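You operate a simulated robot arm through the tools that you are given. There is no shell and no other tool. Be economical: measure what you need, move in short steps, check, and stop when the job is done.

The job below is to be done with a simulated two-armed robot. You get a single attempt, and the scene is never put back.

TASK
Turn the dimmer to 0, hold the lamp while you press its button, then dim up to 2.
Fine: switch the bedside socket on first.

The check looks at the end state, three seconds after you hand in, the way a careful person would. Anything else that was tipped, shoved, dropped, spilled or broken makes it a failure.

THE ROBOT
Two 7-joint arms with two-finger parallel grippers on one trunk, on a base that drives. Base frame: it is fixed to the floor where the robot stands at the start and does not move with it; the origin is under the middle of the robot, x ahead of it, y to its left, z up. Lengths are in mm, angles in degrees, forces in N, time in s.
The left shoulder is at the start at [70, 134, 876], the right one opposite. With the tool pointing down near the work surface each hand reaches from about 200 to 640 mm from the robot's upright axis, wherever it stands, measured 20 degrees to its own side. Places, roughly: bedside socket switch [700, 0, 600]; reading lamp button [800, -200, 800]. Payload 1.57 kg a hand.
The TCP of each hand is the grasp point between the finger pads, 30 mm short of the fingertips. In the tool frame z runs along the fingers and y along their closing line. Largest opening 80 mm; finger width 17, thickness 12; the body of the gripper, 40 by 82 mm, starts 80 mm behind the TCP.
Orientation is that of the tool frame in the base frame, as [roll, pitch, yaw] about the fixed x, y, z axes, in that order (R = Rz(yaw) Ry(pitch) Rx(roll)). With the fingers straight down and closing along the base's y, the tool's x points along the base's -x, its y along +y and its z along -z.

THE INTERFACE
- The arms move only by the tool drive_tool. It takes "left_plan", "right_plan" or both (then of equal length, played together; a hand with none holds still); each is text: rows parted by semicolons, each of 7 numbers parted by spaces: the shift along the base's x, y, z in units of 30 mm (1.0 is 30 mm), then the turn, a rotation vector about the base's x, y, z in units of 8 degrees (1.0 is 8 degrees), then the gripper command, from -1 (shut) to 1 (fully open), values between in proportion. In form: tx ty tz rx ry rz hand; .... A call has 1 to 20 rows; each row shifts and turns the commanded pose from where the row before left it. A call with a number of a shift or a turn outside -1 to 1 is refused whole. Each row takes 0.2 s and may step no farther than 50 mm and 8.6 degrees from the row before; otherwise, or with a gripper value out of range, the whole call is refused. A pose out of reach is approached as far as the arm can. The call stops where the force on the tool passes 40 N (or 10 N more than at its start, if that is more) or the arm is blocked; 0.2 s more then pass. Each finger travels about 153 mm/s and halts on what it meets, pressing with about 43 N; the grip force reading is that of the motor and also rises with nothing between the fingers. The clock runs only during rows and for 0.2 s after the last one: add rows that do not move to give the fingers time. The reply holds the time, the measured pose of the TCP, the force on the tool along the base axes, the opening and the grip force, in the units named above and with some noise, with the torque about the TCP (base axes, N m) and any sound that the robot's microphone picked up, and new pictures: "pictures" is both (left out), scene, wrist or none (wrist: the cameras of the hands that moved).
- Cameras (640 x 400 px; columns grow to the right, rows downward): "scene" is now at [128.7, -8.8, 1129.9]; the picture's right is [-0.04, -1.00, 0.00], its down [-0.38, 0.01, -0.92] and it looks along [0.92, -0.03, -0.38] (base axes); focal length 287 px, centre (320, 200). "left" rides on the left gripper at [72, 7, -122] in its tool frame; the picture's right is [-0.09, 1.00, 0.00], its down [-0.84, -0.08, -0.54] and it looks along [-0.54, -0.05, 0.84] (tool axes); focal length 238 px, centre (320, 200). "right" rides on the right gripper at [72, -7, -122] in its tool frame; the picture's right is [0.09, 1.00, 0.00], its down [-0.84, 0.08, -0.54] and it looks along [-0.54, 0.05, 0.84] (tool axes); focal length 238 px, centre (320, 200). There is no depth. A picture from a camera that has moved, and an enlarged one, comes with that camera's place and axes in the base frame and with its lens. The place of the scene camera against the robot may be out by one fixed shift of up to 18 mm in any direction.
- raise_lower(by): slides the trunk up (or, below 0, down) by that many mm; the arms and the scene camera ride with it, the base frame stays. It gives what a move gives, with no picture.
- base_move(legs): drives the robot by 1 to 6 legs, each [ahead, left, turn to the left] in mm, mm and degrees, along the robot's own axes; the way and the turn of a leg run together, so that a leg with both is an arc; at most 1500 mm and 180 degrees a leg. The arms and the cameras ride along, it lands a little off, and it stops where it bumps. It gives what a move gives, and a new picture of the scene camera.
- pan_tilt(pan, tilt): turns the head with the scene camera to pan (to the left, within 86 degrees either way) and tilt (down, from -29 to 69), counted from straight ahead of the robot. It gives what a move gives, and a new picture of the scene camera.
- close_up(camera, box): a new picture of the part [left, top, right, bottom] of that camera's present view, enlarged. It takes no simulated time.
- sign_off(): hands the job in; it is judged then, once.

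Go step by step. Nothing tells you exact positions but the pictures and the camera data: compare them with the known pose of the tool, close in by small moves and look again before you grip or let go. The budget is 120 turns and 260 pictures, counting those below and the enlarged ones. Unless the task says otherwise, let go and move clear before handing in, and close with one line.

The tools are called after "Call:" as a command line: name --argument value ..., lists and objects as JSON in quotes. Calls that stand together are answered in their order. drive_tool: Moves the arms, as the interface text tells. Its arguments: {"type":"object","properties":{"left_plan":{"type":"string"},"right_plan":{"type":"string"},"pictures":{"type":"string","enum":["both","scene","wrist","none"]}},"required":[]} The other tools are called the same way: raise_lower (by) slides the trunk up or down; base_move (legs) drives the base; pan_tilt (pan, tilt) turns the head that bears the scene camera; close_up (camera, box) takes an enlarged picture of a part of a camera's view; sign_off () hands the job in.

At the start:

```text
time_s: 0.0
left_ee_pos: [501.3, 121.9, 938.0]
left_tool_rot: [180.0, 0.0, 179.9]
left_force: [0.0, 0.7, 0.0]
left_ft_torque: [-0.01, 0.0, -0.04]
left_finger_gap: 80.1
left_grip_force: 0.1
right_ee_pos: [468.7, -265.7, 942.4]
right_tool_rot: [-180.0, 0.0, -180.0]
right_force: [0.7, 0.8, -0.5]
right_ft_torque: [0.0, 0.0, 0.0]
right_finger_gap: 80.0
right_grip_force: 0.0
trunk travel left (down, up): [-450.0, 490.0]
robot x, y, heading: [-3.7, -0.7, 0.1]
head pan, tilt: [-2.2, 22.6]
```

scene: 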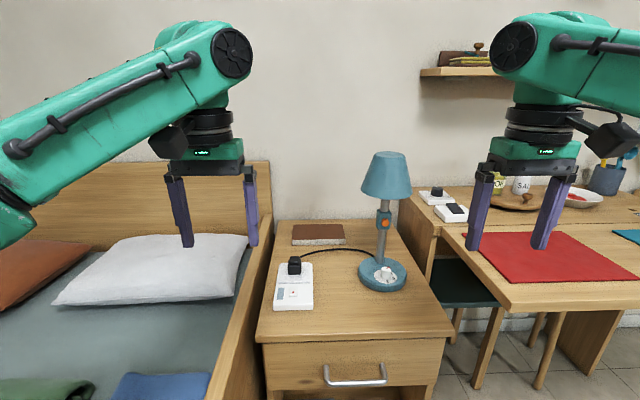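
right: 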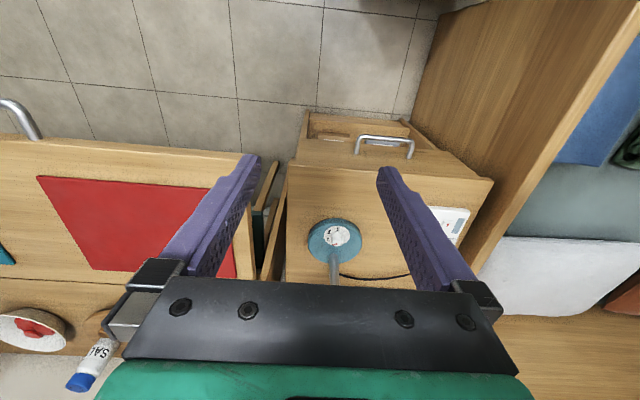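
left: 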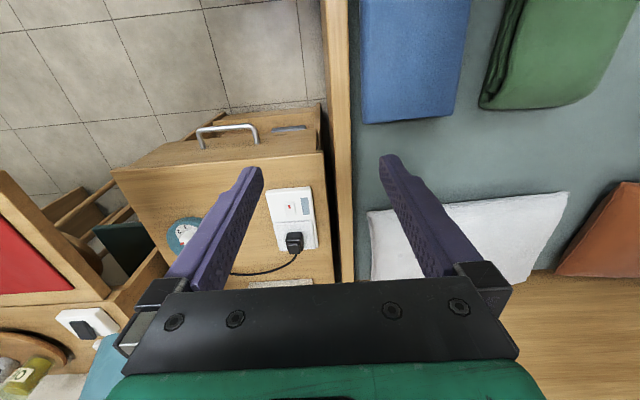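

I see a nightstand with a socket box (left), a lamp with an orange button on its stem and a dial on its base. I'll zoom in on these before moving.

Call:
close_up --camera "scene" --box '[260, 240, 330, 320]'

Call:
close_up --camera "scene" --box '[340, 140, 430, 300]'

Call:
close_up --camera "right" --box '[290, 200, 390, 290]'

Call:
close_up --camera "left" --box '[250, 170, 340, 270]'

```text
5.00 times, centred on (295, 280) of scene
camera zoom: at [128.7, -8.8, 1129.9], right [-0.04, -1.0, 0.0], down [-0.38, 0.01, -0.92], along [0.92, -0.03, -0.38], focal length 1435 px, centre (445, -200)
```

zoom: 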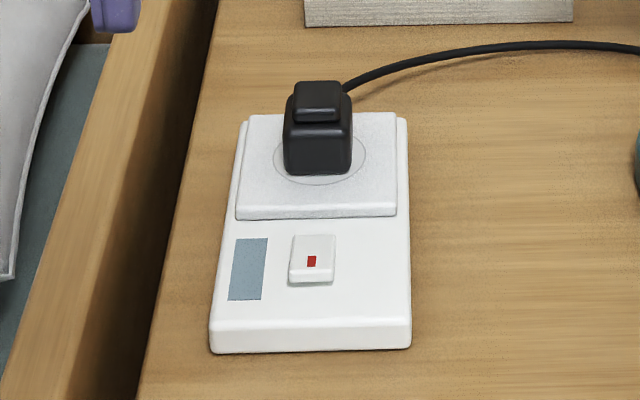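

```text
2.50 times, centred on (385, 220) of scene
camera zoom: at [128.7, -8.8, 1129.9], right [-0.04, -1.0, 0.0], down [-0.38, 0.01, -0.92], along [0.92, -0.03, -0.38], focal length 718 px, centre (158, 150)
```

zoom: 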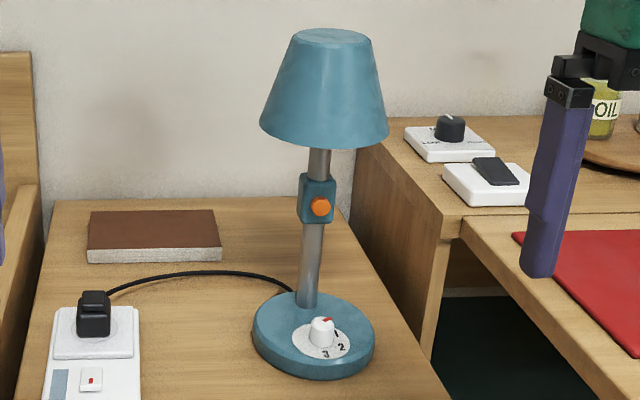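

```text
4.44 times, centred on (340, 245) of right
camera zoom: at [398.5, -272.4, 1065.9], right [-0.09, 1.0, 0.0], down [0.84, 0.08, 0.54], along [0.54, 0.05, -0.84], focal length 1059 px, centre (231, 0)
```

zoom: 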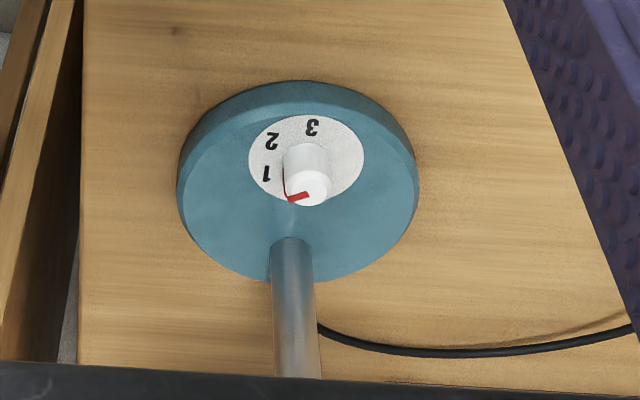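

```text
4.00 times, centred on (295, 220) of left
camera zoom: at [429.0, 128.9, 1058.9], right [0.09, 1.0, 0.0], down [0.84, -0.08, 0.54], along [0.54, -0.05, -0.84], focal length 953 px, centre (420, 120)
```

zoom: 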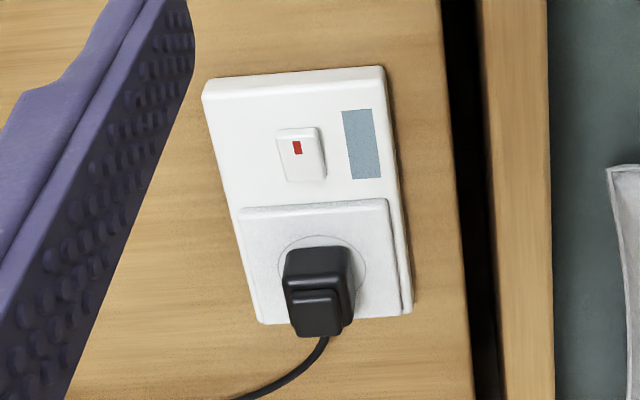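

The knob is at about [744,-198,665] and the socket switch at about [705,38,648]. Both are beyond comfortable reach, so I'll look down to check the floor space before driving.

Call:
pan_tilt --pan 0 --tilt 65

Call:
pan_tilt --pan 50 --tilt 50

```text
time_s: 1.1
left_ee_pos: [500.9, 122.7, 938.3]
left_tool_rot: [180.0, 0.0, 180.0]
left_force: [-0.6, 0.4, 0.3]
left_ft_torque: [0.01, -0.01, 0.03]
left_finger_gap: 80.0
left_grip_force: 0.1
right_ee_pos: [468.5, -266.1, 942.5]
right_tool_rot: [-179.9, 0.0, 180.0]
right_force: [-0.3, 0.1, -0.7]
right_ft_torque: [-0.01, 0.02, 0.01]
right_finger_gap: 80.0
right_grip_force: 0.0
trunk travel left (down, up): [-450.0, 490.0]
robot x, y, heading: [-2.2, 0.3, 0.1]
head pan, tilt: [0.0, 65.0]
camera scene: at [96.9, -5.3, 1070.4], right [0.0, -1.0, 0.0], down [-0.91, 0.0, -0.42], along [0.42, 0.0, -0.91], focal length 287 px, centre (320, 200)
```

scene: 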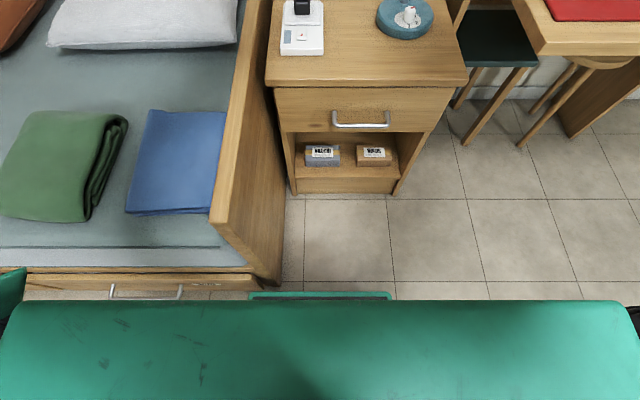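

```text
time_s: 2.3
left_ee_pos: [500.1, 123.3, 937.3]
left_tool_rot: [180.0, -0.1, 179.9]
left_force: [-0.5, -0.2, -0.5]
left_ft_torque: [0.02, 0.02, 0.0]
left_finger_gap: 80.1
left_grip_force: 0.0
right_ee_pos: [467.9, -266.8, 942.8]
right_tool_rot: [179.9, 0.0, 179.9]
right_force: [0.2, -0.5, 0.6]
right_ft_torque: [-0.01, -0.01, -0.02]
right_finger_gap: 79.8
right_grip_force: 0.0
trunk travel left (down, up): [-450.0, 490.0]
robot x, y, heading: [-1.6, 3.9, 0.0]
head pan, tilt: [50.0, 50.0]
camera scene: at [85.6, 53.6, 1088.4], right [0.77, -0.64, 0.0], down [-0.49, -0.59, -0.64], along [0.41, 0.49, -0.77], focal length 287 px, centre (320, 200)
```

scene: 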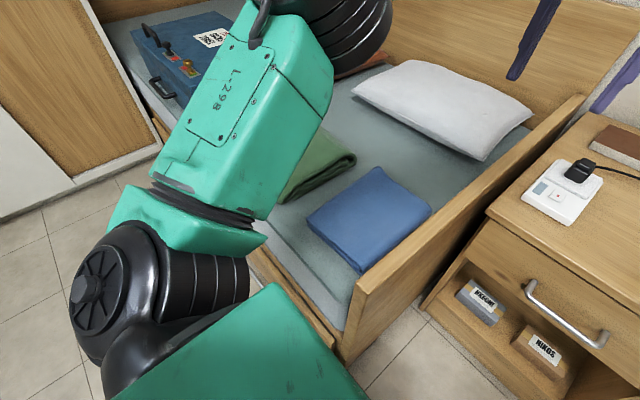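

The bed's foot corner is to my left at around y≈140 and close to the base. I'll retract the left hand, shift right, then go ahead so the base clears the bed and nightstand.

Call:
drive_tool --left_plan "-1 0 0 0 0 0 -1; -1 0 0 0 0 0 -1; -1 0 0 0 0 0 -1; -1 0 0 0 0 0 -1" --right_plan "-1 0 0 0 0 0 -1; -1 0 0 0 0 0 -1; -1 0 0 0 0 0 -1; 0 0 0 0 0 0 -1" --pictures "none"

Call:
pan_tilt --pan 0 --tilt 45

Call:
base_move --legs '[[0, -220, 0]]'

```text
time_s: 3.3
left_ee_pos: [381.2, 122.9, 938.8]
left_tool_rot: [179.9, 0.0, -179.9]
left_force: [-0.1, -0.7, 0.5]
left_ft_torque: [0.01, 0.04, 0.01]
left_finger_gap: 0.0
left_grip_force: 21.6
right_ee_pos: [379.0, -266.5, 942.2]
right_tool_rot: [-179.9, -0.1, -179.9]
right_force: [0.0, -0.1, 0.5]
right_ft_torque: [0.02, -0.01, 0.0]
right_finger_gap: 0.0
right_grip_force: 21.4
trunk travel left (down, up): [-450.0, 490.0]
robot x, y, heading: [-2.1, 1.1, -0.0]
head pan, tilt: [50.0, 50.0]
```

```text
time_s: 4.5
left_ee_pos: [381.1, 122.4, 938.6]
left_tool_rot: [-179.9, 0.0, 180.0]
left_force: [-0.2, 0.7, -0.4]
left_ft_torque: [0.06, 0.01, 0.02]
left_finger_gap: 0.2
left_grip_force: 21.3
right_ee_pos: [378.9, -265.4, 943.0]
right_tool_rot: [179.9, 0.0, -179.9]
right_force: [0.9, -0.6, 0.0]
right_ft_torque: [0.02, -0.01, 0.01]
right_finger_gap: 0.0
right_grip_force: 21.1
trunk travel left (down, up): [-450.0, 490.0]
robot x, y, heading: [1.1, 1.2, 0.2]
head pan, tilt: [0.0, 45.0]
camera scene: at [117.4, -5.2, 1095.3], right [0.0, -1.0, 0.0], down [-0.71, 0.0, -0.71], along [0.71, 0.0, -0.71], focal length 287 px, centre (320, 200)
```

scene: 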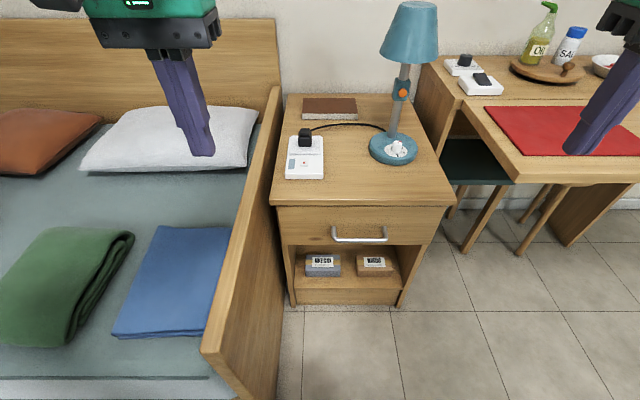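

```text
time_s: 6.1
left_ee_pos: [382.2, -100.1, 939.0]
left_tool_rot: [-180.0, 0.0, -180.0]
left_force: [-0.3, 0.4, 0.2]
left_ft_torque: [0.02, 0.02, 0.02]
left_finger_gap: 0.2
left_grip_force: 21.3
right_ee_pos: [380.2, -489.3, 942.4]
right_tool_rot: [180.0, 0.0, -180.0]
right_force: [-0.2, 0.5, 0.3]
right_ft_torque: [0.0, 0.0, 0.01]
right_finger_gap: 0.2
right_grip_force: 21.5
trunk travel left (down, up): [-450.0, 490.0]
robot x, y, heading: [-1.4, -223.8, -0.0]
head pan, tilt: [0.0, 45.0]
camera scene: at [117.3, -227.6, 1095.4], right [0.0, -1.0, 0.0], down [-0.71, 0.0, -0.71], along [0.71, 0.0, -0.71], focal length 287 px, centre (320, 200)
```

scene: 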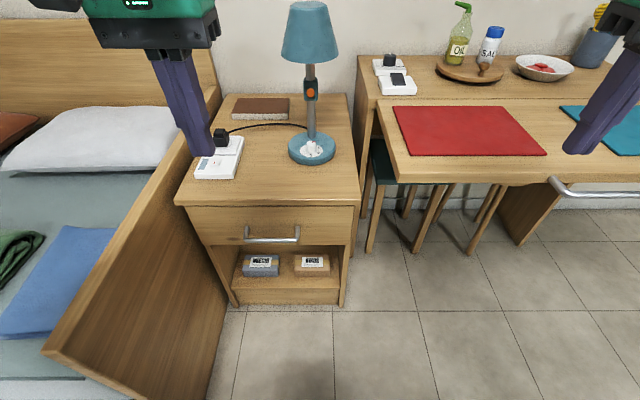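

The way ahead is clear: the bed's side is at y≈110 and the nightstand front at x≈570. Next I drive ahead 230 mm.

Call:
base_move --legs '[[230, 0, 0]]'

Call:
pan_tilt --pan 5 --tilt 40

```text
time_s: 7.9
left_ee_pos: [611.7, -98.1, 937.8]
left_tool_rot: [-180.0, -0.1, -179.9]
left_force: [-0.5, 0.1, -0.1]
left_ft_torque: [-0.03, -0.01, -0.01]
left_finger_gap: 0.0
left_grip_force: 21.3
right_ee_pos: [609.5, -487.7, 942.7]
right_tool_rot: [180.0, 0.1, -179.9]
right_force: [0.1, 0.3, 0.0]
right_ft_torque: [-0.01, 0.02, -0.02]
right_finger_gap: 0.0
right_grip_force: 21.2
trunk travel left (down, up): [-450.0, 490.0]
robot x, y, heading: [227.3, -223.3, 0.3]
head pan, tilt: [0.0, 45.0]
camera scene: at [347.2, -226.7, 1095.3], right [0.0, -1.0, 0.0], down [-0.71, 0.0, -0.71], along [0.71, 0.0, -0.71], focal length 287 px, centre (320, 200)
```

scene: 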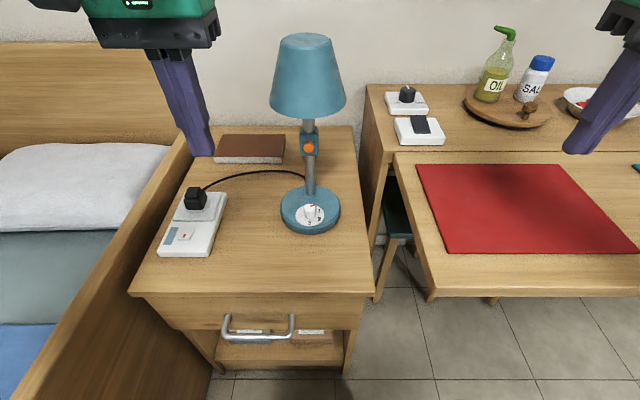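

```text
time_s: 8.5
left_ee_pos: [610.4, -98.0, 938.5]
left_tool_rot: [179.9, 0.0, -180.0]
left_force: [0.0, 0.3, -0.8]
left_ft_torque: [0.0, 0.02, 0.01]
left_finger_gap: 0.2
left_grip_force: 20.8
right_ee_pos: [609.5, -487.7, 941.5]
right_tool_rot: [-180.0, 0.1, -179.9]
right_force: [0.0, 0.2, 0.3]
right_ft_torque: [-0.02, -0.01, 0.02]
right_finger_gap: 0.0
right_grip_force: 21.1
trunk travel left (down, up): [-450.0, 490.0]
robot x, y, heading: [228.3, -221.3, 0.1]
head pan, tilt: [5.0, 40.0]
camera scene: at [350.0, -219.3, 1102.6], right [0.09, -1.0, 0.0], down [-0.64, -0.06, -0.77], along [0.76, 0.07, -0.64], focal length 287 px, centre (320, 200)
```

scene: 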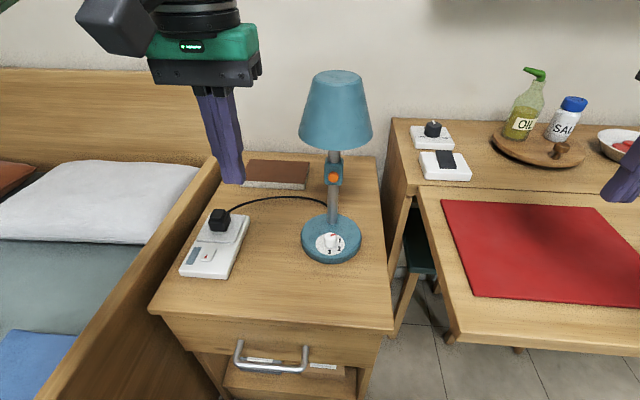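

Call:
close_up --camera "scene" --box '[290, 140, 380, 270]'

Call:
close_up --camera "scene" --box '[300, 210, 364, 265]'

Call:
close_up --camera "scene" --box '[175, 200, 255, 285]'

```text
3.08 times, centred on (335, 205) of scene
camera zoom: at [350.0, -219.3, 1102.6], right [0.09, -1.0, 0.0], down [-0.64, -0.06, -0.77], along [0.76, 0.07, -0.64], focal length 883 px, centre (274, 185)
```

zoom: 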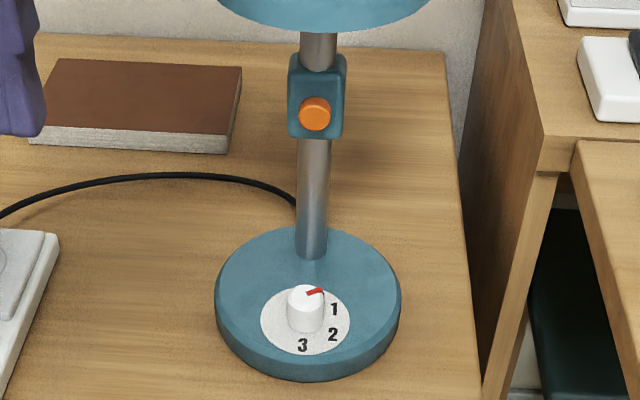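

```text
7.27 times, centred on (332, 238) of scene
camera zoom: at [350.0, -219.3, 1102.6], right [0.09, -1.0, 0.0], down [-0.64, -0.06, -0.77], along [0.76, 0.07, -0.64], focal length 2088 px, centre (233, -73)
```

zoom: 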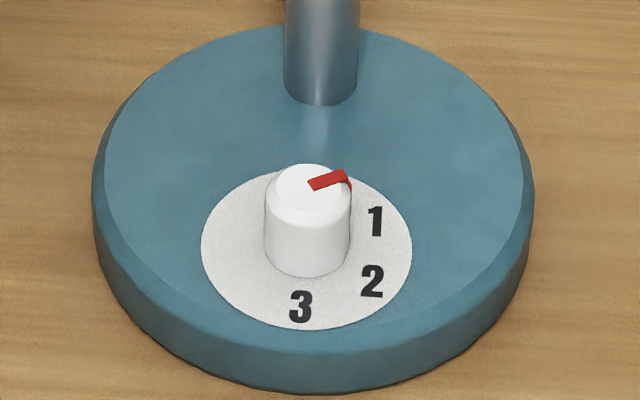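

```text
4.71 times, centred on (215, 242) of scene
camera zoom: at [350.0, -219.3, 1102.6], right [0.09, -1.0, 0.0], down [-0.64, -0.06, -0.77], along [0.76, 0.07, -0.64], focal length 1351 px, centre (814, 0)
```

zoom: 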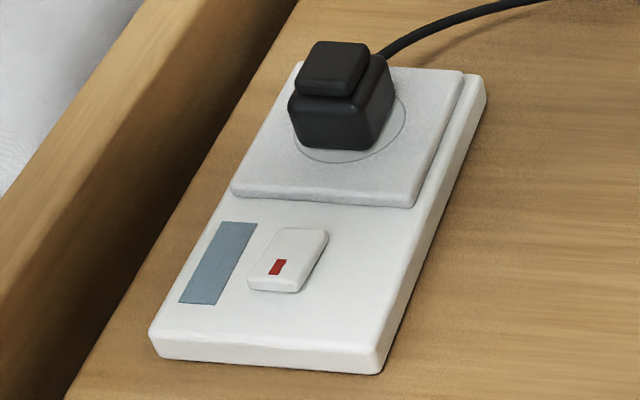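

The dial pointer is at 1; 0 must lie behind the knob toward the stem. I'll use both wrist cameras, which have no bias, to triangulate the lamp and switch.

Call:
close_up --camera "left" --box '[0, 0, 640, 400]'

Call:
close_up --camera "right" --box '[0, 0, 640, 400]'

```text
1.00 times, centred on (320, 200) of left (not enlarged: the box is as wide or as high as the picture)
camera zoom: at [539.3, -92.1, 1059.7], right [0.09, 1.0, 0.0], down [0.84, -0.08, 0.54], along [0.54, -0.05, -0.84], focal length 238 px, centre (320, 200)
```

zoom: 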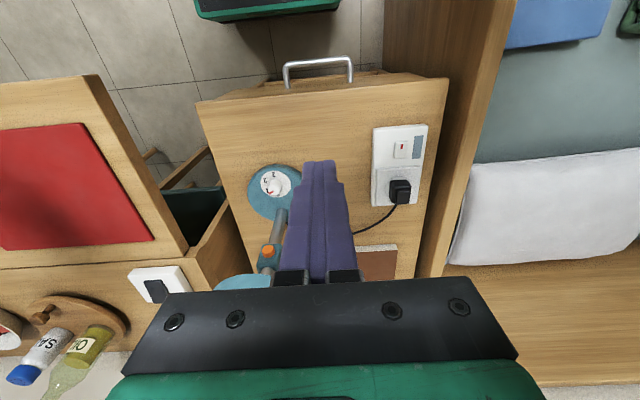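

```text
1.00 times, centred on (320, 200) of right (not enlarged: the box is as wide or as high as the picture)
camera zoom: at [538.9, -493.1, 1065.8], right [-0.09, 1.0, 0.0], down [0.84, 0.08, 0.54], along [0.54, 0.05, -0.84], focal length 238 px, centre (320, 200)
```

zoom: 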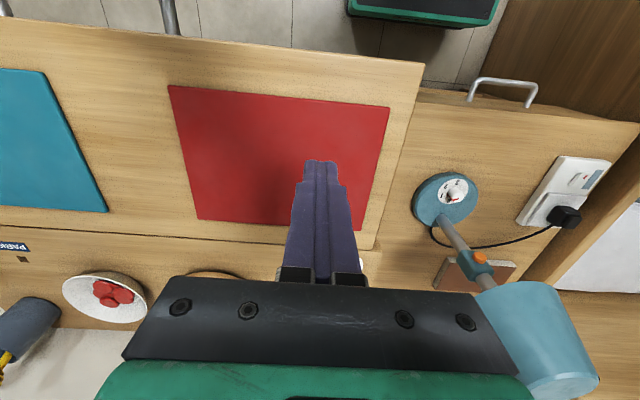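

Call:
close_up --camera "left" --box '[235, 150, 315, 290]'

Call:
close_up --camera "right" --box '[405, 160, 505, 300]'

Call:
close_up --camera "left" --box '[365, 115, 440, 215]'

Call:
close_up --camera "right" --box '[510, 150, 620, 235]'

```text
2.86 times, centred on (275, 220) of left
camera zoom: at [539.3, -92.1, 1059.7], right [0.09, 1.0, 0.0], down [0.84, -0.08, 0.54], along [0.54, -0.05, -0.84], focal length 681 px, centre (449, 143)
```

zoom: 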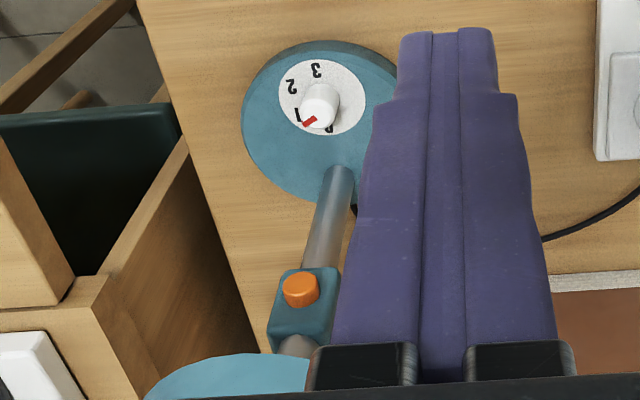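

```text
2.86 times, centred on (455, 230) of right
camera zoom: at [538.9, -493.1, 1065.8], right [-0.09, 1.0, 0.0], down [0.84, 0.08, 0.54], along [0.54, 0.05, -0.84], focal length 681 px, centre (-66, 114)
```

zoom: 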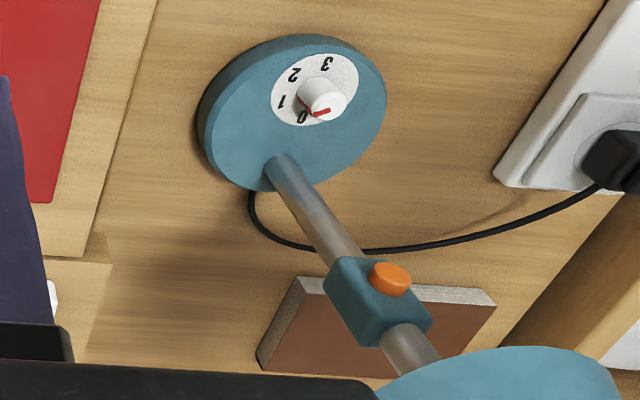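

```text
4.00 times, centred on (402, 165) of left
camera zoom: at [539.3, -92.1, 1059.7], right [0.09, 1.0, 0.0], down [0.84, -0.08, 0.54], along [0.54, -0.05, -0.84], focal length 953 px, centre (-10, 340)
```

zoom: 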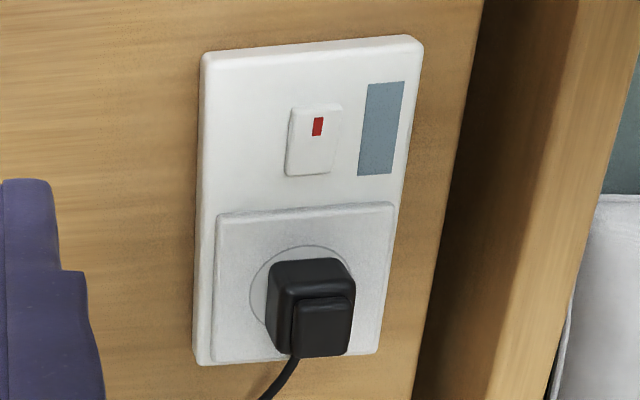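

```text
4.71 times, centred on (565, 192) of right
camera zoom: at [538.9, -493.1, 1065.8], right [-0.09, 1.0, 0.0], down [0.84, 0.08, 0.54], along [0.54, 0.05, -0.84], focal length 1122 px, centre (-833, 235)
```

zoom: 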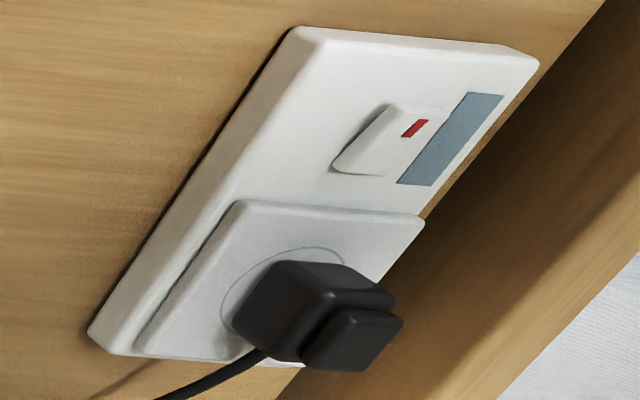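

Triangulated: knob top about [760,-200,666], button about [809,-201,782], stem about [830,-202]. Now a closer look at the rocker's tilt.

Call:
close_up --camera "right" --box '[572, 162, 612, 187]'

Call:
close_up --camera "scene" --box '[190, 235, 230, 270]'

```text
16.00 times, centred on (592, 174) of right
camera zoom: at [538.9, -493.1, 1065.8], right [-0.09, 1.0, 0.0], down [0.84, 0.08, 0.54], along [0.54, 0.05, -0.84], focal length 3814 px, centre (-4032, 608)
```

zoom: 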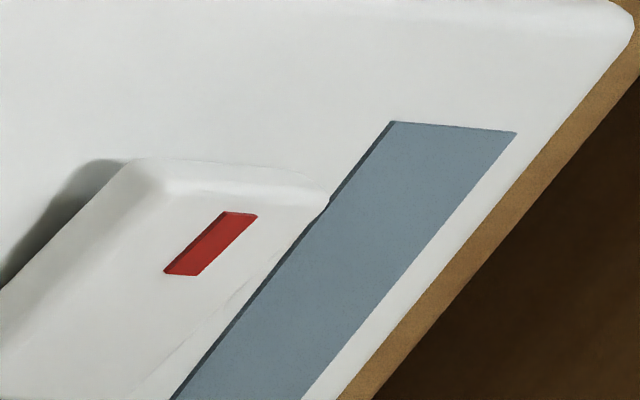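

```text
11.43 times, centred on (210, 252) of scene
camera zoom: at [350.0, -219.3, 1102.6], right [0.09, -1.0, 0.0], down [-0.64, -0.06, -0.77], along [0.76, 0.07, -0.64], focal length 3280 px, centre (1577, -400)
```

zoom: 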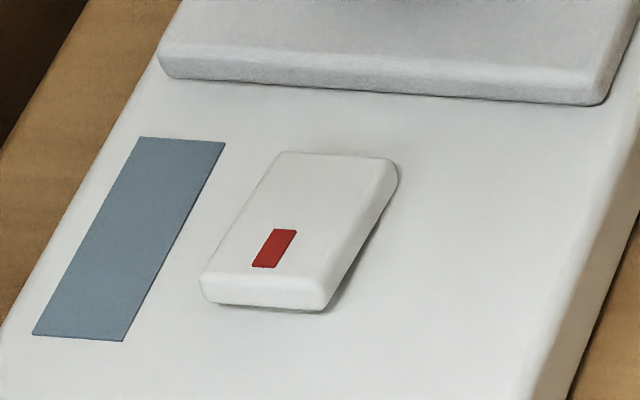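

The rocker's near end, with the red mark at about [706,44,645], stands up, so I'll press it there with the closed left fingers. I'll hover above it first.

Call:
drive_tool --left_plan "0.63 0.947 0 0 0 0 -1; 0.63 0.947 0 0 0 0 -1; 0.63 0.947 0 0 0 0 -1; 0.63 0.947 0 0 0 0 -1; 0.63 0.947 0 0 0 0 -1; 0 0 -1 0 0 0 -1; 0 0 -1 0 0 0 -1; 0 0 -1 0 0 0 -1; 0 0 -1 0 0 0 -1; 0 0 -1 0 0 0 -1; 0 0 -1 0 0 0 -1; 0 0 -1 0 0 0 -1"

```text
time_s: 11.1
left_ee_pos: [706.0, 43.3, 727.2]
left_tool_rot: [180.0, 0.0, -179.8]
left_force: [0.2, -0.5, -0.9]
left_ft_torque: [0.0, 0.02, -0.01]
left_finger_gap: 0.0
left_grip_force: 21.2
right_ee_pos: [610.3, -486.6, 942.9]
right_tool_rot: [179.9, 0.0, -179.8]
right_force: [0.1, 0.4, 0.1]
right_ft_torque: [0.02, 0.03, 0.0]
right_finger_gap: 0.3
right_grip_force: 21.5
trunk travel left (down, up): [-450.0, 490.0]
robot x, y, heading: [229.1, -220.9, 0.2]
head pan, tilt: [5.0, 40.0]
camera scene: at [350.3, -218.9, 1102.6], right [0.09, -1.0, 0.0], down [-0.64, -0.06, -0.77], along [0.76, 0.07, -0.64], focal length 287 px, centre (320, 200)
camera left: at [634.0, 50.6, 849.5], right [0.09, 1.0, 0.0], down [0.84, -0.08, 0.54], along [0.54, -0.05, -0.84], focal length 238 px, centre (320, 200)
```

scene: 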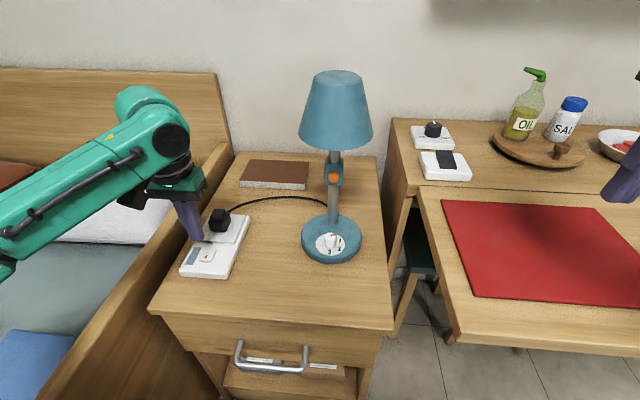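
left: 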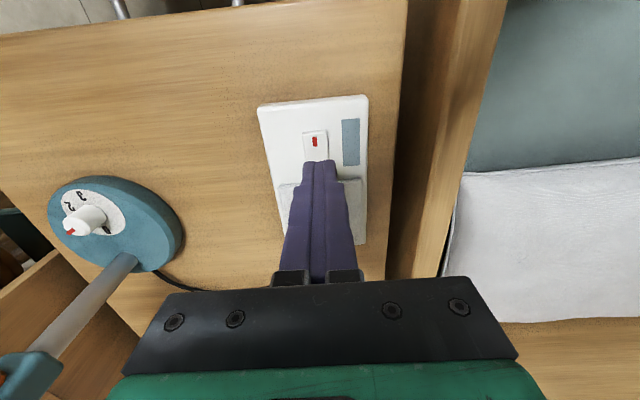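

Aligned within a few mm; the red mark sits at about [704,40]. I'll lower and press in small steps.

Call:
drive_tool --left_plan "-0.05 -0.1 -0.7 0 0 0 -1; 0 0 -0.7 0 0 0 -1; 0 0 -0.15 0 0 0 -1; 0 0 -0.1 0 0 0 -1; 0 0 -0.1 0 0 0 -1; 0 0 0 0 0 0 -1"

```text
time_s: 12.5
left_ee_pos: [702.1, 42.0, 679.7]
left_tool_rot: [180.0, 0.4, -179.8]
left_force: [-2.6, 5.7, 22.5]
left_ft_torque: [0.11, -0.05, -0.14]
left_finger_gap: 0.0
left_grip_force: 21.0
right_ee_pos: [605.7, -487.0, 943.4]
right_tool_rot: [179.9, 0.3, -179.9]
right_force: [-0.2, -0.1, -0.5]
right_ft_torque: [-0.03, -0.02, 0.05]
right_finger_gap: 0.1
right_grip_force: 21.4
trunk travel left (down, up): [-450.0, 490.0]
robot x, y, heading: [230.3, -220.1, 0.4]
head pan, tilt: [5.0, 40.0]
camera scene: at [346.4, -219.9, 1103.4], right [0.09, -1.0, 0.0], down [-0.64, -0.06, -0.77], along [0.77, 0.07, -0.64], focal length 287 px, centre (320, 200)
camera left: at [629.8, 47.3, 800.2], right [0.09, 1.0, 0.0], down [0.83, -0.08, 0.55], along [0.55, -0.05, -0.84], focal length 238 px, centre (320, 200)
```

scene: 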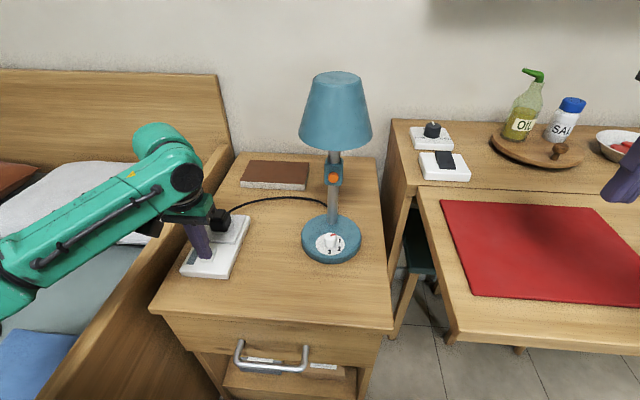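
left: 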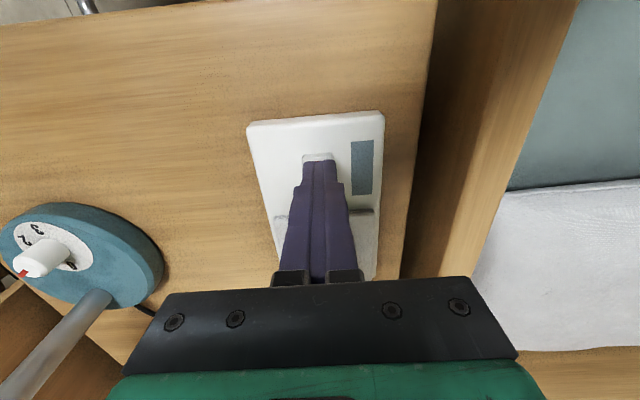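

In contact at 22 N with no click yet, and some of the rocker's near end still shows beyond the fingers. I'll lift slightly, move 7 mm nearer and press again.

Call:
drive_tool --left_plan "0 0 0.3 0 0 0 -1; -0.23 -0.05 0 0 0 0 -1; 0 0 -0.2 0 0 0 -1; 0 0 -0.1 0 0 0 -1; 0 0 -0.1 0 0 0 -1; 0 0 -0.1 0 0 0 -1; 0 0 0 0 0 0 -1" --pictures "wrist"

```text
time_s: 13.9
left_ee_pos: [698.0, 39.1, 677.3]
left_tool_rot: [179.9, 1.1, -179.8]
left_force: [-10.3, -2.6, 18.8]
left_ft_torque: [-0.07, 0.13, -0.2]
left_finger_gap: 0.0
left_grip_force: 21.0
right_ee_pos: [606.4, -488.1, 943.2]
right_tool_rot: [179.9, 0.3, -179.9]
right_force: [0.2, 0.4, 0.6]
right_ft_torque: [-0.02, 0.01, -0.03]
right_finger_gap: 0.1
right_grip_force: 21.3
trunk travel left (down, up): [-450.0, 490.0]
robot x, y, heading: [231.3, -220.8, 0.1]
head pan, tilt: [5.0, 40.0]
stopped in row 6 (left hand): the force on the tool passed its limit at 44 N (the readings are from after the stop); the commanded pose is now the measured one
camera left: at [623.2, 45.6, 798.7], right [0.09, 1.0, 0.0], down [0.83, -0.08, 0.56], along [0.56, -0.05, -0.83], focal length 238 px, centre (320, 200)
```

left: 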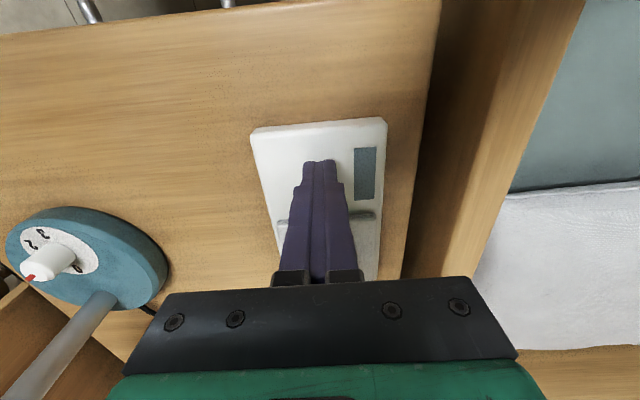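

I'll lift and inspect the rocker.

Call:
drive_tool --left_plan "0 0 0.8 0 0 0 -1; -0.3 0 0.8 0 0 0 -1; 0 0.3 0.5 0 0 0 -1" --pictures "wrist"

Call:
close_up --camera "left" --box '[260, 90, 380, 190]'

Call:
close_up --camera "right" --box '[510, 150, 620, 235]'

Call:
close_up --camera "scene" --box '[175, 200, 255, 285]'

```text
time_s: 14.7
left_ee_pos: [691.4, 51.3, 738.3]
left_tool_rot: [-180.0, 0.7, -179.7]
left_force: [-0.3, -0.2, -0.9]
left_ft_torque: [0.02, 0.04, -0.02]
left_finger_gap: 0.1
left_grip_force: 21.0
right_ee_pos: [609.6, -486.0, 942.6]
right_tool_rot: [-180.0, 0.0, -179.8]
right_force: [-0.5, -0.5, 0.0]
right_ft_torque: [0.0, 0.01, -0.02]
right_finger_gap: 0.0
right_grip_force: 21.3
trunk travel left (down, up): [-450.0, 490.0]
robot x, y, heading: [229.8, -224.8, -0.1]
head pan, tilt: [5.0, 40.0]
camera left: at [617.8, 57.3, 858.9], right [0.09, 1.0, 0.0], down [0.83, -0.07, 0.55], along [0.55, -0.05, -0.83], focal length 238 px, centre (320, 200)
```

left: 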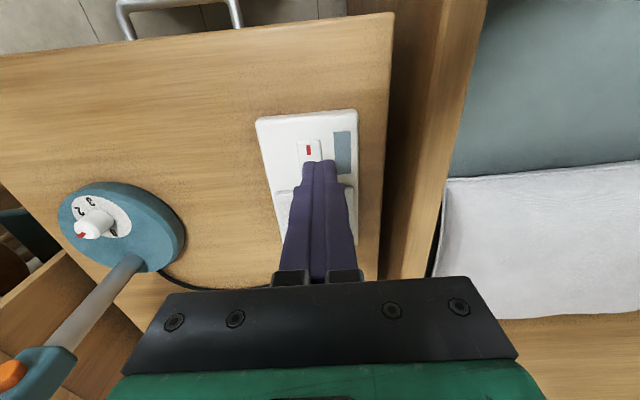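

```text
4.00 times, centred on (320, 140) of left
camera zoom: at [617.8, 57.3, 858.9], right [0.09, 1.0, 0.0], down [0.83, -0.07, 0.55], along [0.55, -0.05, -0.83], focal length 953 px, centre (320, 440)
```

zoom: 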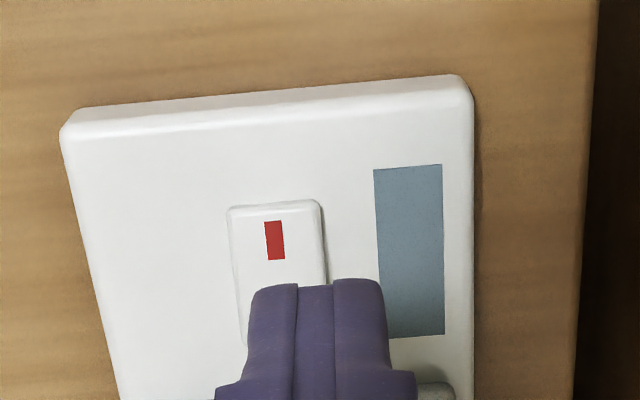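

```text
4.71 times, centred on (565, 192) of right
camera zoom: at [539.0, -492.8, 1065.8], right [-0.09, 1.0, 0.0], down [0.84, 0.08, 0.54], along [0.54, 0.05, -0.84], focal length 1122 px, centre (-833, 235)
```

zoom: 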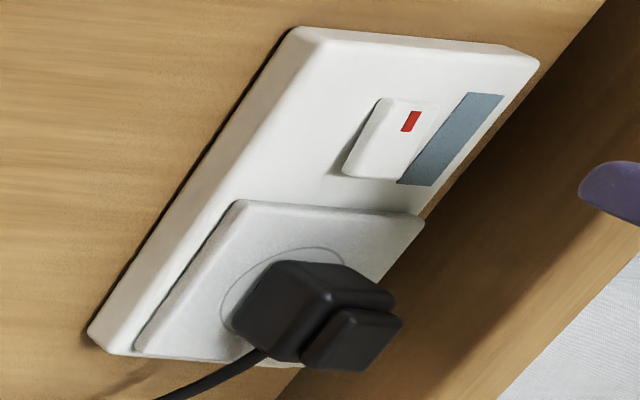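

```text
4.71 times, centred on (215, 242) of scene
camera zoom: at [350.1, -219.0, 1102.5], right [0.09, -1.0, 0.0], down [-0.64, -0.06, -0.77], along [0.76, 0.07, -0.64], focal length 1351 px, centre (814, 0)
```

zoom: 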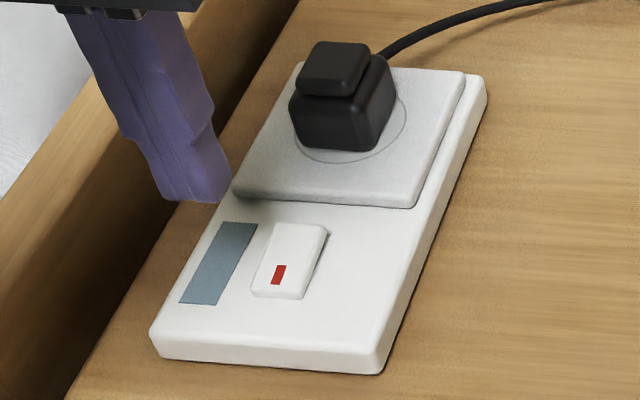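

The rocker has flipped, its near end now down, and the socket hasn't moved. I'll now park the left hand back and up, and bring the right hand, tilted 35°, to a hover off the dial knob.

Call:
drive_tool --left_plan "-0.8 0.2 0.8 0 0 0 -1; -0.8 0.2 0.8 0 0 0 -1; -0.8 0.2 0.8 0 0 0 -1; -0.8 0.2 0.8 0 0 0 -1; -0.8 0.2 0.5 0 0 0 -1; 0 0 0 0 0 0 -1; 0 0 0 0 0 0 -1; 0 0 0 0 0 0 -1; 0 0 0 0 0 0 -1; 0 0 0 0 0 0 -1; 0 0 0 0 0 0 -1; 0 0 0 0 0 0 -1; 0 0 0 0 0 0 -1; 0 0 0 0 0 0 -1; 0 0 0 0 0 0 -1; 0 0 0 0 0 0 -1; 0 0 0 0 0 0 -1; 0 0 0 0 0 0 -1" --right_plan "0.29 0.93 0 0 -0.875 0 -1; 0.29 0.93 0 0 -0.875 0 -1; 0.29 0.93 0 0 -0.875 0 -1; 0.29 0.93 0 0 -0.875 0 -1; 0.29 0.93 0 0 -0.875 0 -1; 0.29 0.93 0 0 0 -0.833 -1; 0.29 0.93 0 0 0 -0.833 -1; 0.29 0.93 0 0 0 -0.834 -1; 0.29 0.93 0 0 0 0 -1; 0.29 0.93 0 0 0 0 0.25; 0.29 0.93 0 0 0 0 0.25; 0 0 -0.94 0 0 0 0.25; 0 0 -0.94 0 0 0 0.25; 0 0 -0.94 0 0 0 0.25; 0 0 -0.94 0 0 0 0.25; 0 0 -0.94 0 0 0 0.25; 0 0 -0.94 0 0 0 0.25; 0 0 -0.94 0 0 0 0.25"

```text
time_s: 18.5
left_ee_pos: [569.9, 80.5, 848.5]
left_tool_rot: [179.9, 0.6, -179.7]
left_force: [-0.6, -0.3, -0.4]
left_ft_torque: [0.0, 0.04, -0.01]
left_finger_gap: 0.2
left_grip_force: 21.0
right_ee_pos: [664.3, -302.0, 737.9]
right_tool_rot: [-180.0, 35.0, 160.1]
right_force: [0.0, 0.3, 0.5]
right_ft_torque: [0.0, -0.02, -0.03]
right_finger_gap: 49.7
right_grip_force: 0.1
right hand out of reach, approached as far as the arm can: row 8, 9, 10, 11
trunk travel left (down, up): [-450.0, 490.0]
robot x, y, heading: [229.9, -223.1, 0.1]
head pan, tilt: [5.0, 40.0]
camera scene: at [350.5, -219.3, 1102.6], right [0.09, -1.0, 0.0], down [-0.64, -0.06, -0.77], along [0.76, 0.07, -0.64], focal length 287 px, centre (320, 200)
camera right: at [542.9, -263.4, 798.3], right [0.27, 0.96, -0.05], down [0.38, -0.05, 0.92], along [0.89, -0.27, -0.38], focal length 238 px, centre (320, 200)
camera left: at [497.2, 86.3, 968.8], right [0.09, 1.0, 0.0], down [0.83, -0.07, 0.55], along [0.55, -0.05, -0.83], focal length 238 px, centre (320, 200)
```

scene: 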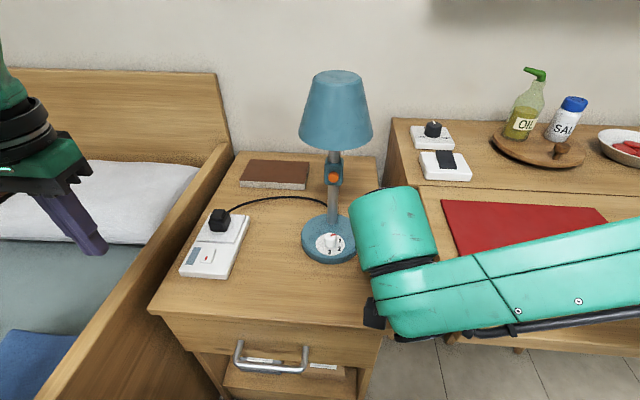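
right: 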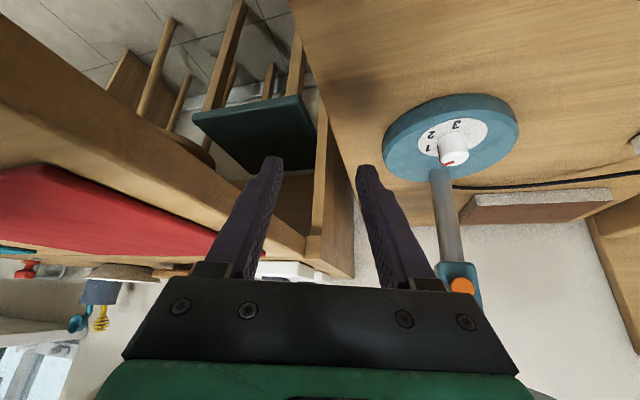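
left: 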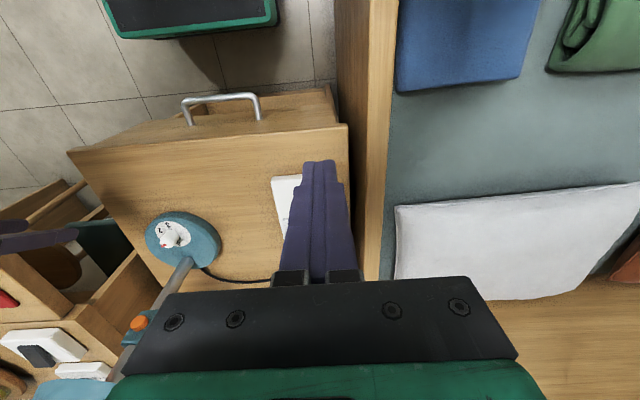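

The right hand is correctly oriented but fell short in the high part of the path. I'll move it over to the hover pose before the knob.

Call:
drive_tool --right_plan "0.275 0.81 0.045 0 0 0 0.25; 0.275 0.81 0.045 0 0 0 0.25; 0.275 0.81 0.045 0 0 0 0.25; 0.275 0.81 0.045 0 0 0 0.25; 0.275 0.81 0.045 0 0 0 0.25"

```text
time_s: 19.7
left_ee_pos: [568.4, 81.7, 847.3]
left_tool_rot: [180.0, 0.7, -179.7]
left_force: [0.8, 0.5, -0.3]
left_ft_torque: [-0.03, 0.01, 0.0]
left_finger_gap: 0.0
left_grip_force: 21.0
right_ee_pos: [684.1, -285.0, 756.8]
right_tool_rot: [-180.0, 35.0, 160.1]
right_force: [0.8, 0.0, 0.0]
right_ft_torque: [0.0, -0.02, 0.02]
right_finger_gap: 50.0
right_grip_force: 0.1
right hand out of reach, approached as far as the arm can: row 1, 2, 3, 4, 5
trunk travel left (down, up): [-450.0, 490.0]
robot x, y, heading: [226.1, -221.7, 0.0]
head pan, tilt: [5.0, 40.0]
camera scene: at [350.2, -219.1, 1102.6], right [0.09, -1.0, 0.0], down [-0.64, -0.06, -0.77], along [0.76, 0.07, -0.64], focal length 287 px, centre (320, 200)
camera right: at [561.7, -247.7, 817.4], right [0.27, 0.96, -0.05], down [0.38, -0.05, 0.92], along [0.89, -0.27, -0.38], focal length 238 px, centre (320, 200)
```

scene: 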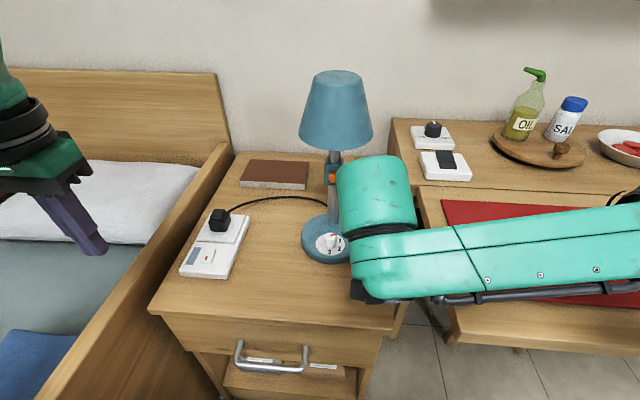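
right: 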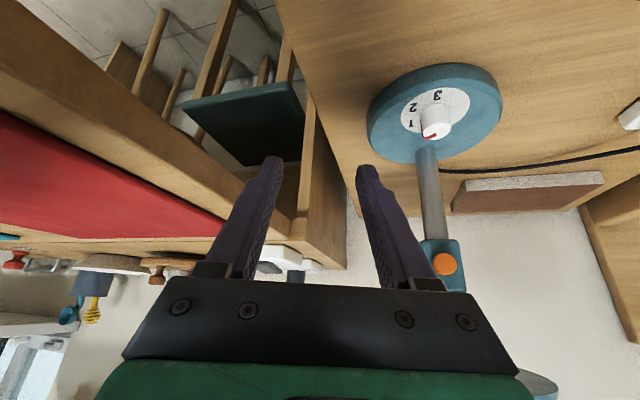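

A leftward-pointing yaw is limiting for the right arm, so I'll approach with the fingers pointing slightly to the left (+10°), which suits this elbow pose.

Call:
drive_tool --right_plan "0 0 0 0 0 0.94 0.25; 0 0 0 0 0 0.94 0.25; 0 0 0 0 0 0.94 0.25; 0 0 0 0 0 0.94 0.25; 0.203 0.6275 -0.171 0 0 0 0.25; 0.203 0.6275 -0.171 0 0 0 0.25; 0.203 0.6275 -0.171 0 0 0 0.25; 0.203 0.6275 -0.171 0 0 0 0.25"

```text
time_s: 21.5
left_ee_pos: [570.3, 80.6, 848.4]
left_tool_rot: [179.9, 0.9, -179.7]
left_force: [0.2, 0.8, 0.2]
left_ft_torque: [-0.02, 0.02, 0.0]
left_finger_gap: 0.0
left_grip_force: 21.9
right_ee_pos: [701.5, -229.1, 742.8]
right_tool_rot: [-179.9, 35.0, -169.7]
right_force: [-0.1, 0.3, 0.4]
right_ft_torque: [-0.02, 0.05, 0.0]
right_finger_gap: 50.0
right_grip_force: 0.1
right hand out of reach, approached as far as the arm can: row 8
trunk travel left (down, up): [-450.0, 490.0]
robot x, y, heading: [229.2, -220.9, 0.2]
head pan, tilt: [5.0, 40.0]
camera scene: at [349.5, -219.2, 1102.7], right [0.09, -1.0, 0.0], down [-0.64, -0.06, -0.77], along [0.76, 0.07, -0.64], focal length 287 px, centre (320, 200)
camera right: at [577.8, -258.0, 801.8], right [-0.25, 0.97, -0.05], down [0.35, 0.14, 0.92], along [0.9, 0.21, -0.38], focal length 238 px, centre (320, 200)
```

scene: 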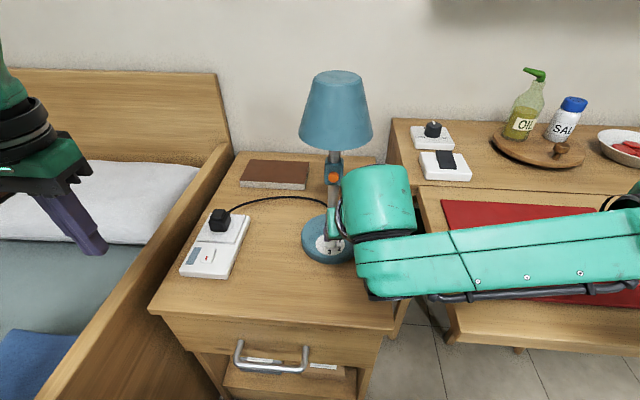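
right: 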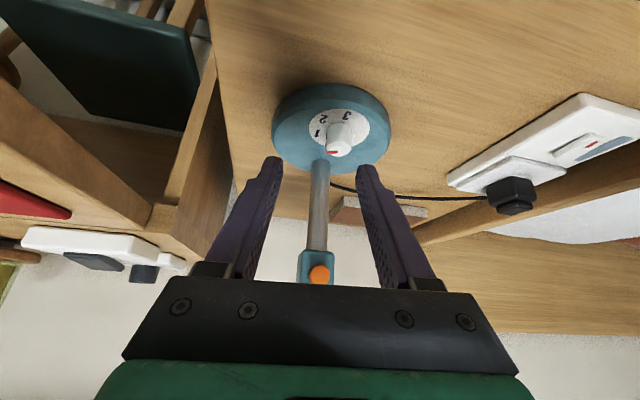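

Right at the edge of reach at this yaw; I'll turn to 25° and move to the matching hover.

Call:
drive_tool --right_plan "0 0 0 0 0 0.96 0.25; 0 0 0 0 0 0.96 0.25; 0.373 0.21 -0.217 0 0 0 0.25" --pictures "wrist"

```text
time_s: 22.3
left_ee_pos: [570.1, 82.0, 847.4]
left_tool_rot: [-179.9, 0.7, -179.7]
left_force: [0.3, 0.0, -1.1]
left_ft_torque: [-0.02, 0.04, -0.01]
left_finger_gap: 0.1
left_grip_force: 21.5
right_ee_pos: [712.7, -223.3, 733.3]
right_tool_rot: [-180.0, 35.0, -154.3]
right_force: [0.2, 0.4, -0.5]
right_ft_torque: [0.0, 0.05, 0.0]
right_finger_gap: 49.9
right_grip_force: 0.0
trunk travel left (down, up): [-450.0, 490.0]
robot x, y, heading: [231.4, -222.2, 0.1]
head pan, tilt: [5.0, 40.0]
camera right: at [601.4, -284.6, 794.1], right [-0.5, 0.86, -0.05], down [0.3, 0.23, 0.92], along [0.81, 0.44, -0.38], focal length 238 px, centre (320, 200)
```

right: 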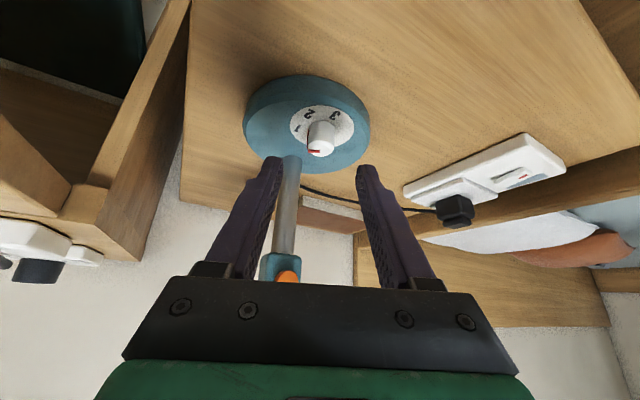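

The projection confirms the knob at [761,-200,666]. Advancing along the tool to straddle the knob.

Call:
drive_tool --right_plan "0.404 0.194 -0.603 0 0 0 0.25; 0.404 0.194 -0.603 0 0 0 0.25; 0.404 0.194 -0.603 0 0 0 0.25"

Call:
close_up --camera "right" --box '[240, 90, 400, 190]'

```text
time_s: 23.1
left_ee_pos: [570.3, 80.2, 847.5]
left_tool_rot: [180.0, 0.7, -179.7]
left_force: [-0.2, -0.8, 0.3]
left_ft_torque: [0.03, 0.02, -0.01]
left_finger_gap: 0.1
left_grip_force: 21.8
right_ee_pos: [739.2, -228.8, 686.9]
right_tool_rot: [-180.0, 35.0, -154.4]
right_force: [-0.1, -0.1, 0.8]
right_ft_torque: [-0.01, 0.01, -0.01]
right_finger_gap: 49.9
right_grip_force: 0.0
right hand out of reach, approached as far as the arm can: row 2, 3
trunk travel left (down, up): [-450.0, 490.0]
robot x, y, heading: [227.6, -219.7, -0.0]
head pan, tilt: [5.0, 40.0]
camera scene: at [350.5, -219.2, 1102.6], right [0.09, -1.0, 0.0], down [-0.64, -0.06, -0.77], along [0.76, 0.07, -0.64], focal length 287 px, centre (320, 200)
camera right: at [626.9, -290.4, 748.2], right [-0.5, 0.87, -0.05], down [0.3, 0.23, 0.92], along [0.81, 0.44, -0.38], focal length 238 px, centre (320, 200)
```

scene: 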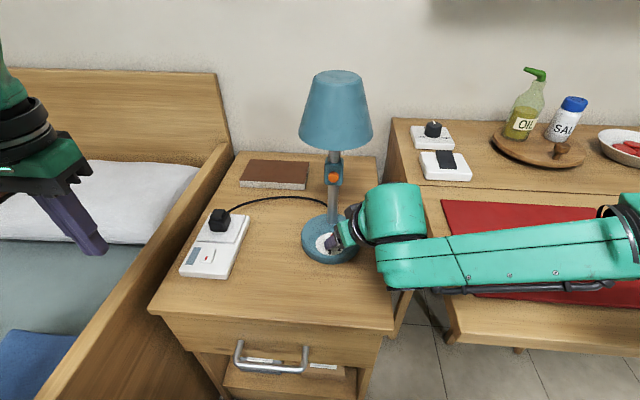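
right: 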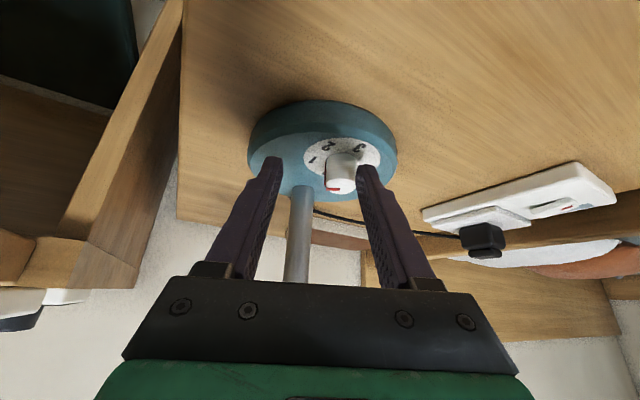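

```text
4.00 times, centred on (320, 140) of right
camera zoom: at [626.9, -290.4, 748.2], right [-0.5, 0.87, -0.05], down [0.3, 0.23, 0.92], along [0.81, 0.44, -0.38], focal length 953 px, centre (320, 440)
```

zoom: 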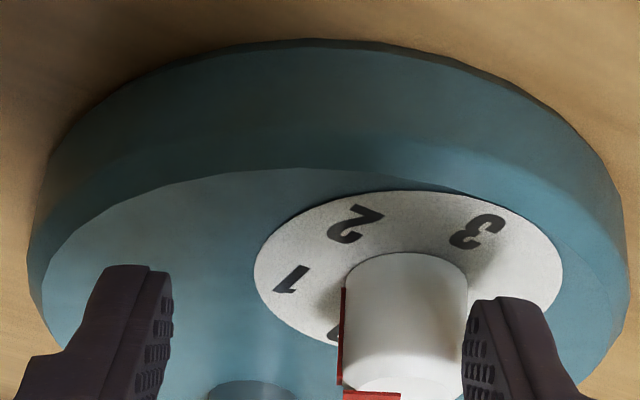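

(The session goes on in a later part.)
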